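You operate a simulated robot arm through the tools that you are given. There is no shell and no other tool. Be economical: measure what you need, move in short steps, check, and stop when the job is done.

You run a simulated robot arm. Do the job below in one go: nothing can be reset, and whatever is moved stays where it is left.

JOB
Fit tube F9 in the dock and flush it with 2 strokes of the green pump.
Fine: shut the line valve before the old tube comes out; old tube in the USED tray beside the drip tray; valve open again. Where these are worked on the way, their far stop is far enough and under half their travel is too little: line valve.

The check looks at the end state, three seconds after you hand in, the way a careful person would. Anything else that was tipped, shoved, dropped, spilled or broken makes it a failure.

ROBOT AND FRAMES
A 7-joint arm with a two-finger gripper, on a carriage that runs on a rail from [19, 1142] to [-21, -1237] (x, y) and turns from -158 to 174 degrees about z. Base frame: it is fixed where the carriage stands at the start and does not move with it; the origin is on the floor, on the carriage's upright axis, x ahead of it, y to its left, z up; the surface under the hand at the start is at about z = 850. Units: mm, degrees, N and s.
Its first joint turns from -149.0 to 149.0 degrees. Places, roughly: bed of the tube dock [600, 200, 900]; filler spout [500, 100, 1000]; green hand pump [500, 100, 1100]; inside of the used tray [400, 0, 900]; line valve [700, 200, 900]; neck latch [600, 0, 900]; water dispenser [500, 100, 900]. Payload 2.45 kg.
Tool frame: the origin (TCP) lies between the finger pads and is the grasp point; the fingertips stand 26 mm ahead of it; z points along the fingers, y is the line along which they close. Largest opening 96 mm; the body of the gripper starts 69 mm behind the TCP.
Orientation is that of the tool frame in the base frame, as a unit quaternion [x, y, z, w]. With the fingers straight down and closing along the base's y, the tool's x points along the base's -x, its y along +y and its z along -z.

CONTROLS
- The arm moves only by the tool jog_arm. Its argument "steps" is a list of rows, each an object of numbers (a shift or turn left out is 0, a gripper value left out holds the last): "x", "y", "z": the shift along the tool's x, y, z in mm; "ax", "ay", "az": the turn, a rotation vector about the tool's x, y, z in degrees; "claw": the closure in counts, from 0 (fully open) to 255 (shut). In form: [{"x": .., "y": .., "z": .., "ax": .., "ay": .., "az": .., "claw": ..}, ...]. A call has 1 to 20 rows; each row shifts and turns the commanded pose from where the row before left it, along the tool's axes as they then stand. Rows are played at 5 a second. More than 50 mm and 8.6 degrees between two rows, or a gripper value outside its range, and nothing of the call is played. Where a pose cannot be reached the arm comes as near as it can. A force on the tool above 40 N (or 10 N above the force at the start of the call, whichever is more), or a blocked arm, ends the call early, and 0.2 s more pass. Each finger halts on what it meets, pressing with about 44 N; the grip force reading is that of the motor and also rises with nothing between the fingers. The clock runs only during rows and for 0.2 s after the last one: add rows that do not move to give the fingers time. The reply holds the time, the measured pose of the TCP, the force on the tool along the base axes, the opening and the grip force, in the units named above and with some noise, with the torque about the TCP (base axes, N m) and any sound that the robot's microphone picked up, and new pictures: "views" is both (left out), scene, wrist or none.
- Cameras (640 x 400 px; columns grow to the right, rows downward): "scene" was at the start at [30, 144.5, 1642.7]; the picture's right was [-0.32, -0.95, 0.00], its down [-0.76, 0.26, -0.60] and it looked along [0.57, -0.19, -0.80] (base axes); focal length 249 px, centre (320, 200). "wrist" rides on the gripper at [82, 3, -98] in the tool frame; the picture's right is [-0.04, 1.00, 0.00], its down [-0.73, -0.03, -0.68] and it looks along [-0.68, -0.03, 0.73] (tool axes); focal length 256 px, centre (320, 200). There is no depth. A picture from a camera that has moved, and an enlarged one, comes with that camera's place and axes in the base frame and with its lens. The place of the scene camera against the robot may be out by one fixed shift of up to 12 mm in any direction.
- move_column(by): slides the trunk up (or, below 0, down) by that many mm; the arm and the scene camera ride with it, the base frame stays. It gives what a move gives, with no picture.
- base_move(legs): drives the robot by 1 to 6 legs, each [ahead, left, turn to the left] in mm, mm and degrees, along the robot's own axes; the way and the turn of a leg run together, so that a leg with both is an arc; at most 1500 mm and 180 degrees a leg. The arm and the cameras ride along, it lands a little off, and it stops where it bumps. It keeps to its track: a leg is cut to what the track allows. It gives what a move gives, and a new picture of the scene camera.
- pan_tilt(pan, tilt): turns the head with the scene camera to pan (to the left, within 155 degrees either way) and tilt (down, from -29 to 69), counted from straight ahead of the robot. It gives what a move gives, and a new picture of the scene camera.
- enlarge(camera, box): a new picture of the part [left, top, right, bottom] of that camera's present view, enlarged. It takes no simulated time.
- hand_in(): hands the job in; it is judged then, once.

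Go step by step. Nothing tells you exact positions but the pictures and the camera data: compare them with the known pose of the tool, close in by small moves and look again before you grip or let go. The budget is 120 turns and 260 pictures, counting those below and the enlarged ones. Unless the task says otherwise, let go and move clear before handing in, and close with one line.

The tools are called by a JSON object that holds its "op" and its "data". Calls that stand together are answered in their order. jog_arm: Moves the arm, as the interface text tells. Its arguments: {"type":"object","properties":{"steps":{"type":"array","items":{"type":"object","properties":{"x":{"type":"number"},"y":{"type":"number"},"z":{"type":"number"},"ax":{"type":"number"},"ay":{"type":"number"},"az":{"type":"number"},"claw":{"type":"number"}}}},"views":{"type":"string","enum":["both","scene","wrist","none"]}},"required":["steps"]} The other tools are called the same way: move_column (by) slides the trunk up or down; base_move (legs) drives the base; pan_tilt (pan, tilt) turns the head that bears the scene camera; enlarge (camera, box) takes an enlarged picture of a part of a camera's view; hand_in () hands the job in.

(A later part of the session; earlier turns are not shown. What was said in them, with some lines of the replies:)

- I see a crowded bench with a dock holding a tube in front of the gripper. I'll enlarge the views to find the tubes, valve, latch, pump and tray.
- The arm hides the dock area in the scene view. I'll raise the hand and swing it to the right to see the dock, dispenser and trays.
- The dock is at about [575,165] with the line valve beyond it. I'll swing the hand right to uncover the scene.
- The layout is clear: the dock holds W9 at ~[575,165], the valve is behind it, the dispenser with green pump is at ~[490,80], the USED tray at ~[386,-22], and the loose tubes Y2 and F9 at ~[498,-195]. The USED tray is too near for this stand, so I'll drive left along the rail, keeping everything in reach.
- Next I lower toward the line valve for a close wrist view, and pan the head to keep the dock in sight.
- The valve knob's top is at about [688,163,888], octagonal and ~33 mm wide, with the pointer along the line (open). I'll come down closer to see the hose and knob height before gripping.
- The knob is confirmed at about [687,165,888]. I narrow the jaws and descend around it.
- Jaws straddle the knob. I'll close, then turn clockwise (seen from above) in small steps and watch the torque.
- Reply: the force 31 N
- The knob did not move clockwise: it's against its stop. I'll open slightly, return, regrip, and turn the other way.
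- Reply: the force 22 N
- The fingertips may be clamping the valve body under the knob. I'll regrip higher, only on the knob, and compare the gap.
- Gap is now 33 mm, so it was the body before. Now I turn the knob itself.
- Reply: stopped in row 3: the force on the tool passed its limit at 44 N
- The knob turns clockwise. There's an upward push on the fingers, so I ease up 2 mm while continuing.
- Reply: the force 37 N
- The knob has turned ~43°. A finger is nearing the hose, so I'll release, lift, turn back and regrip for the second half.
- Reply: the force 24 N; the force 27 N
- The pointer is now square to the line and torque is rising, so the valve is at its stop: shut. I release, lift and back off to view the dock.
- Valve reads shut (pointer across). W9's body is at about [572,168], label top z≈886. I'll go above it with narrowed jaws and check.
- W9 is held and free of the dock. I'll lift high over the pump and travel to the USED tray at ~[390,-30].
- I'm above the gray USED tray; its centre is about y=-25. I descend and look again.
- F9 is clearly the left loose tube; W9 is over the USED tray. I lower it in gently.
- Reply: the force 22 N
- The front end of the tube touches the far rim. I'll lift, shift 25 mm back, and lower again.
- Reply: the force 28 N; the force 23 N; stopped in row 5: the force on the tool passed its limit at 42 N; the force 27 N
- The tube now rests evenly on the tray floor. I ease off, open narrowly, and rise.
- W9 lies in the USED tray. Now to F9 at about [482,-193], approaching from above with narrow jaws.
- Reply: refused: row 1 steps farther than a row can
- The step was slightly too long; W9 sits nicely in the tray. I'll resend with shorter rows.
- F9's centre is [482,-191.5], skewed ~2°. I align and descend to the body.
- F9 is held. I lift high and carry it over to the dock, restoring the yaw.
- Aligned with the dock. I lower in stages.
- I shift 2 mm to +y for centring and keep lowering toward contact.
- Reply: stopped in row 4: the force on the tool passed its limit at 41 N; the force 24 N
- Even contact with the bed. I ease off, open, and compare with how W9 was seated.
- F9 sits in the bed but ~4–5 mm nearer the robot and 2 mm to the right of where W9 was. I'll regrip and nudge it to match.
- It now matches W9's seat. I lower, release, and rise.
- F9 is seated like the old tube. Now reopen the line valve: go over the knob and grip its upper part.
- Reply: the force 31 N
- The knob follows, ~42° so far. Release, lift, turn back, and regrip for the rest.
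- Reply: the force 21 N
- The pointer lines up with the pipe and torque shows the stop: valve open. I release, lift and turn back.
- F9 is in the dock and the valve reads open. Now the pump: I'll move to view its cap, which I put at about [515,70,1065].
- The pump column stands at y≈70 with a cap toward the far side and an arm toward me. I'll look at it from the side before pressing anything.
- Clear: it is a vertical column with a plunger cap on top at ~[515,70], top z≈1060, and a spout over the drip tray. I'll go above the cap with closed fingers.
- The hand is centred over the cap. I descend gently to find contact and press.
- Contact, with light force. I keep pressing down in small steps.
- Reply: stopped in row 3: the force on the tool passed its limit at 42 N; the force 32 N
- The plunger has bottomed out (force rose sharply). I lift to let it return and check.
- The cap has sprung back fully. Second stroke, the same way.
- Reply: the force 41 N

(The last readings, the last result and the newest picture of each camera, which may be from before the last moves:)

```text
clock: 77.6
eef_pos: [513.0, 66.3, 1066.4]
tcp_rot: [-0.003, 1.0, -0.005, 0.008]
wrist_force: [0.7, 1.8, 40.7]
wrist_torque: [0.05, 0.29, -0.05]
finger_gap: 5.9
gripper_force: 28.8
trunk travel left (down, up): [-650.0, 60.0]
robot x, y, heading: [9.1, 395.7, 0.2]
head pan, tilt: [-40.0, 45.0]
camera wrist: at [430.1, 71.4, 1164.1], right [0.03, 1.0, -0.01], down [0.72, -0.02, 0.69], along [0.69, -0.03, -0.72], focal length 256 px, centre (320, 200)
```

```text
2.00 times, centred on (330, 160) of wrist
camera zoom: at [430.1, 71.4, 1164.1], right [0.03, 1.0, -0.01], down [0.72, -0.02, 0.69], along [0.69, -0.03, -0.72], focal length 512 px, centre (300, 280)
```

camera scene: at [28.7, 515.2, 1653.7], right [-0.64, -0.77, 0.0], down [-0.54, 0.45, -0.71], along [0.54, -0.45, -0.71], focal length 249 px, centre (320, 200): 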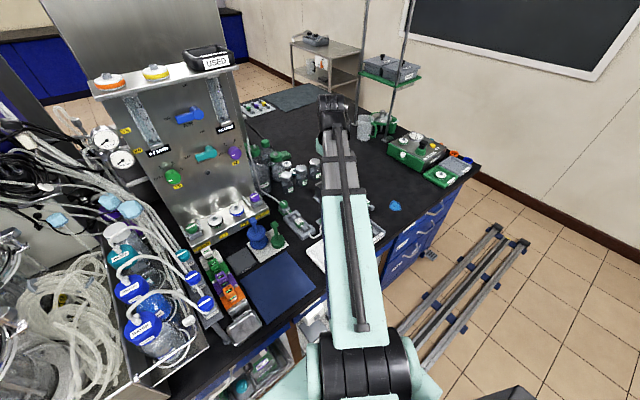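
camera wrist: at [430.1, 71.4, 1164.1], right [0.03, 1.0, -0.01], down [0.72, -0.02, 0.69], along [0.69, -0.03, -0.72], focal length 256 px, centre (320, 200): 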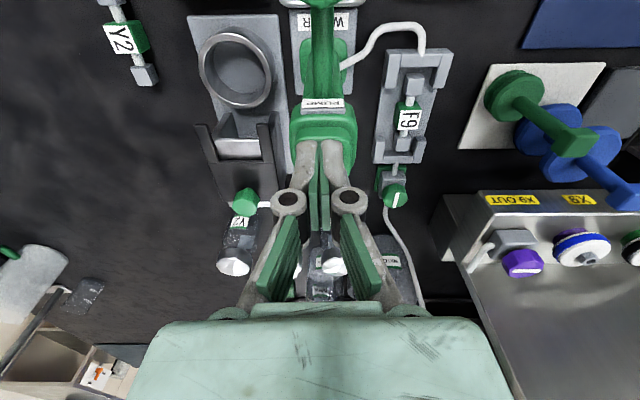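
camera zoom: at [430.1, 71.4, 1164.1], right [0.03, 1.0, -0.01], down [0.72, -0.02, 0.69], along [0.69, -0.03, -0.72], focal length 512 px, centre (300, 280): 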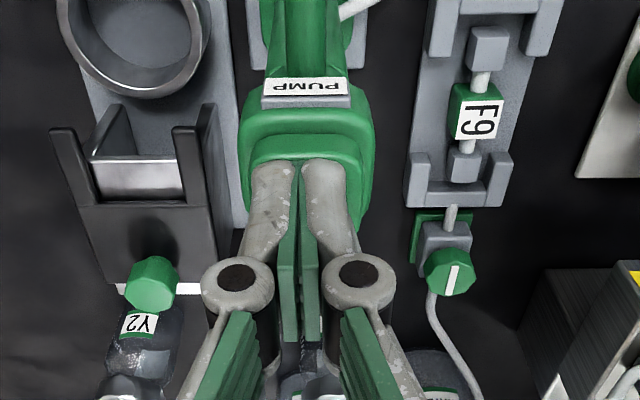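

Second full stroke is at the bottom at the same height. I lift straight off and move clear, then check everything.

{"op": "jog_arm", "data": {"steps": [{"z": -10}, {"z": -20}, {"z": -45}, {"z": -45}, {"x": 20, "y": -35}, {"x": 20, "y": -35}, {"x": 20, "y": -35}, {"x": 10, "y": -35}, {"y": -45}, {"y": -45}], "views": "both"}}

{"op": "enlarge", "data": {"camera": "scene", "box": [250, 150, 410, 260]}}

```text
clock: 79.8
eef_pos: [444.0, -166.9, 1183.2]
tcp_rot: [-0.002, 1.0, -0.004, 0.007]
wrist_force: [0.3, 0.0, 0.4]
wrist_torque: [0.02, 0.02, -0.01]
finger_gap: 0.0
gripper_force: 28.7
trunk travel left (down, up): [-650.0, 60.0]
robot x, y, heading: [6.4, 396.1, -0.0]
head pan, tilt: [-40.0, 45.0]
camera scene: at [28.7, 514.6, 1653.7], right [-0.64, -0.77, 0.0], down [-0.54, 0.45, -0.71], along [0.54, -0.45, -0.71], focal length 249 px, centre (320, 200)
camera wrist: at [361.7, -163.2, 1281.5], right [0.03, 1.0, -0.01], down [0.73, -0.02, 0.69], along [0.69, -0.03, -0.73], focal length 256 px, centre (320, 200)
```

scene: 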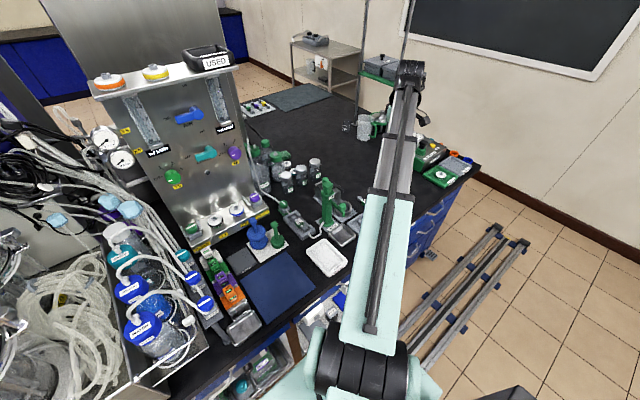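
wrist: 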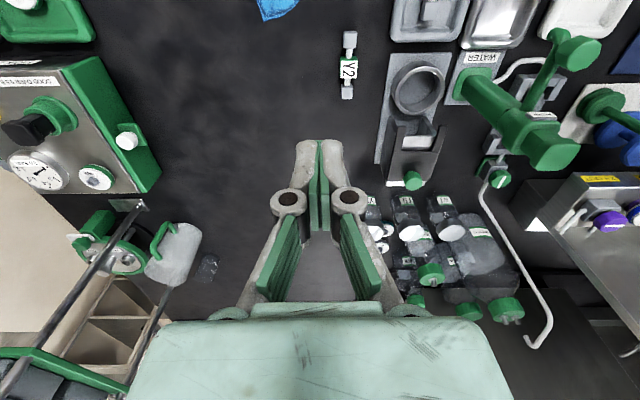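

```text
3.64 times, centred on (330, 205) of scene
camera zoom: at [28.7, 514.6, 1653.7], right [-0.64, -0.77, 0.0], down [-0.54, 0.45, -0.71], along [0.54, -0.45, -0.71], focal length 906 px, centre (284, 182)
```

zoom: 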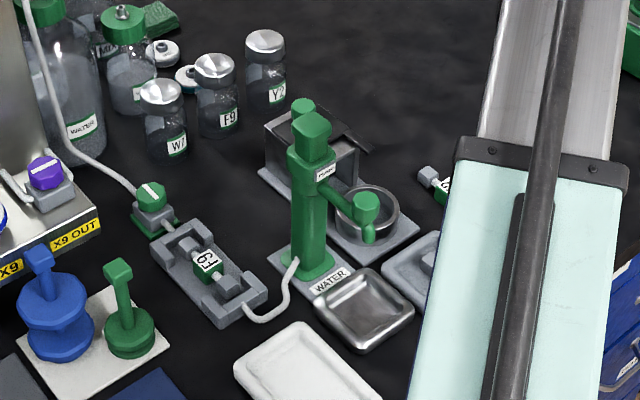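

W9 is in the USED tray, F9 is seated in the dock, the valve is open, the pump cap is up, nothing else was disturbed, and the hand is clear. I'm handing in.

{"op": "hand_in", "data": {}}

```text
The job is handed in.
```

I handed the job in. Tube F9 is seated in the dock and flushed with 2 full strokes of the green pump. The line valve was shut before W9 came out and is open again. W9 is in the USED tray beside the drip tray.
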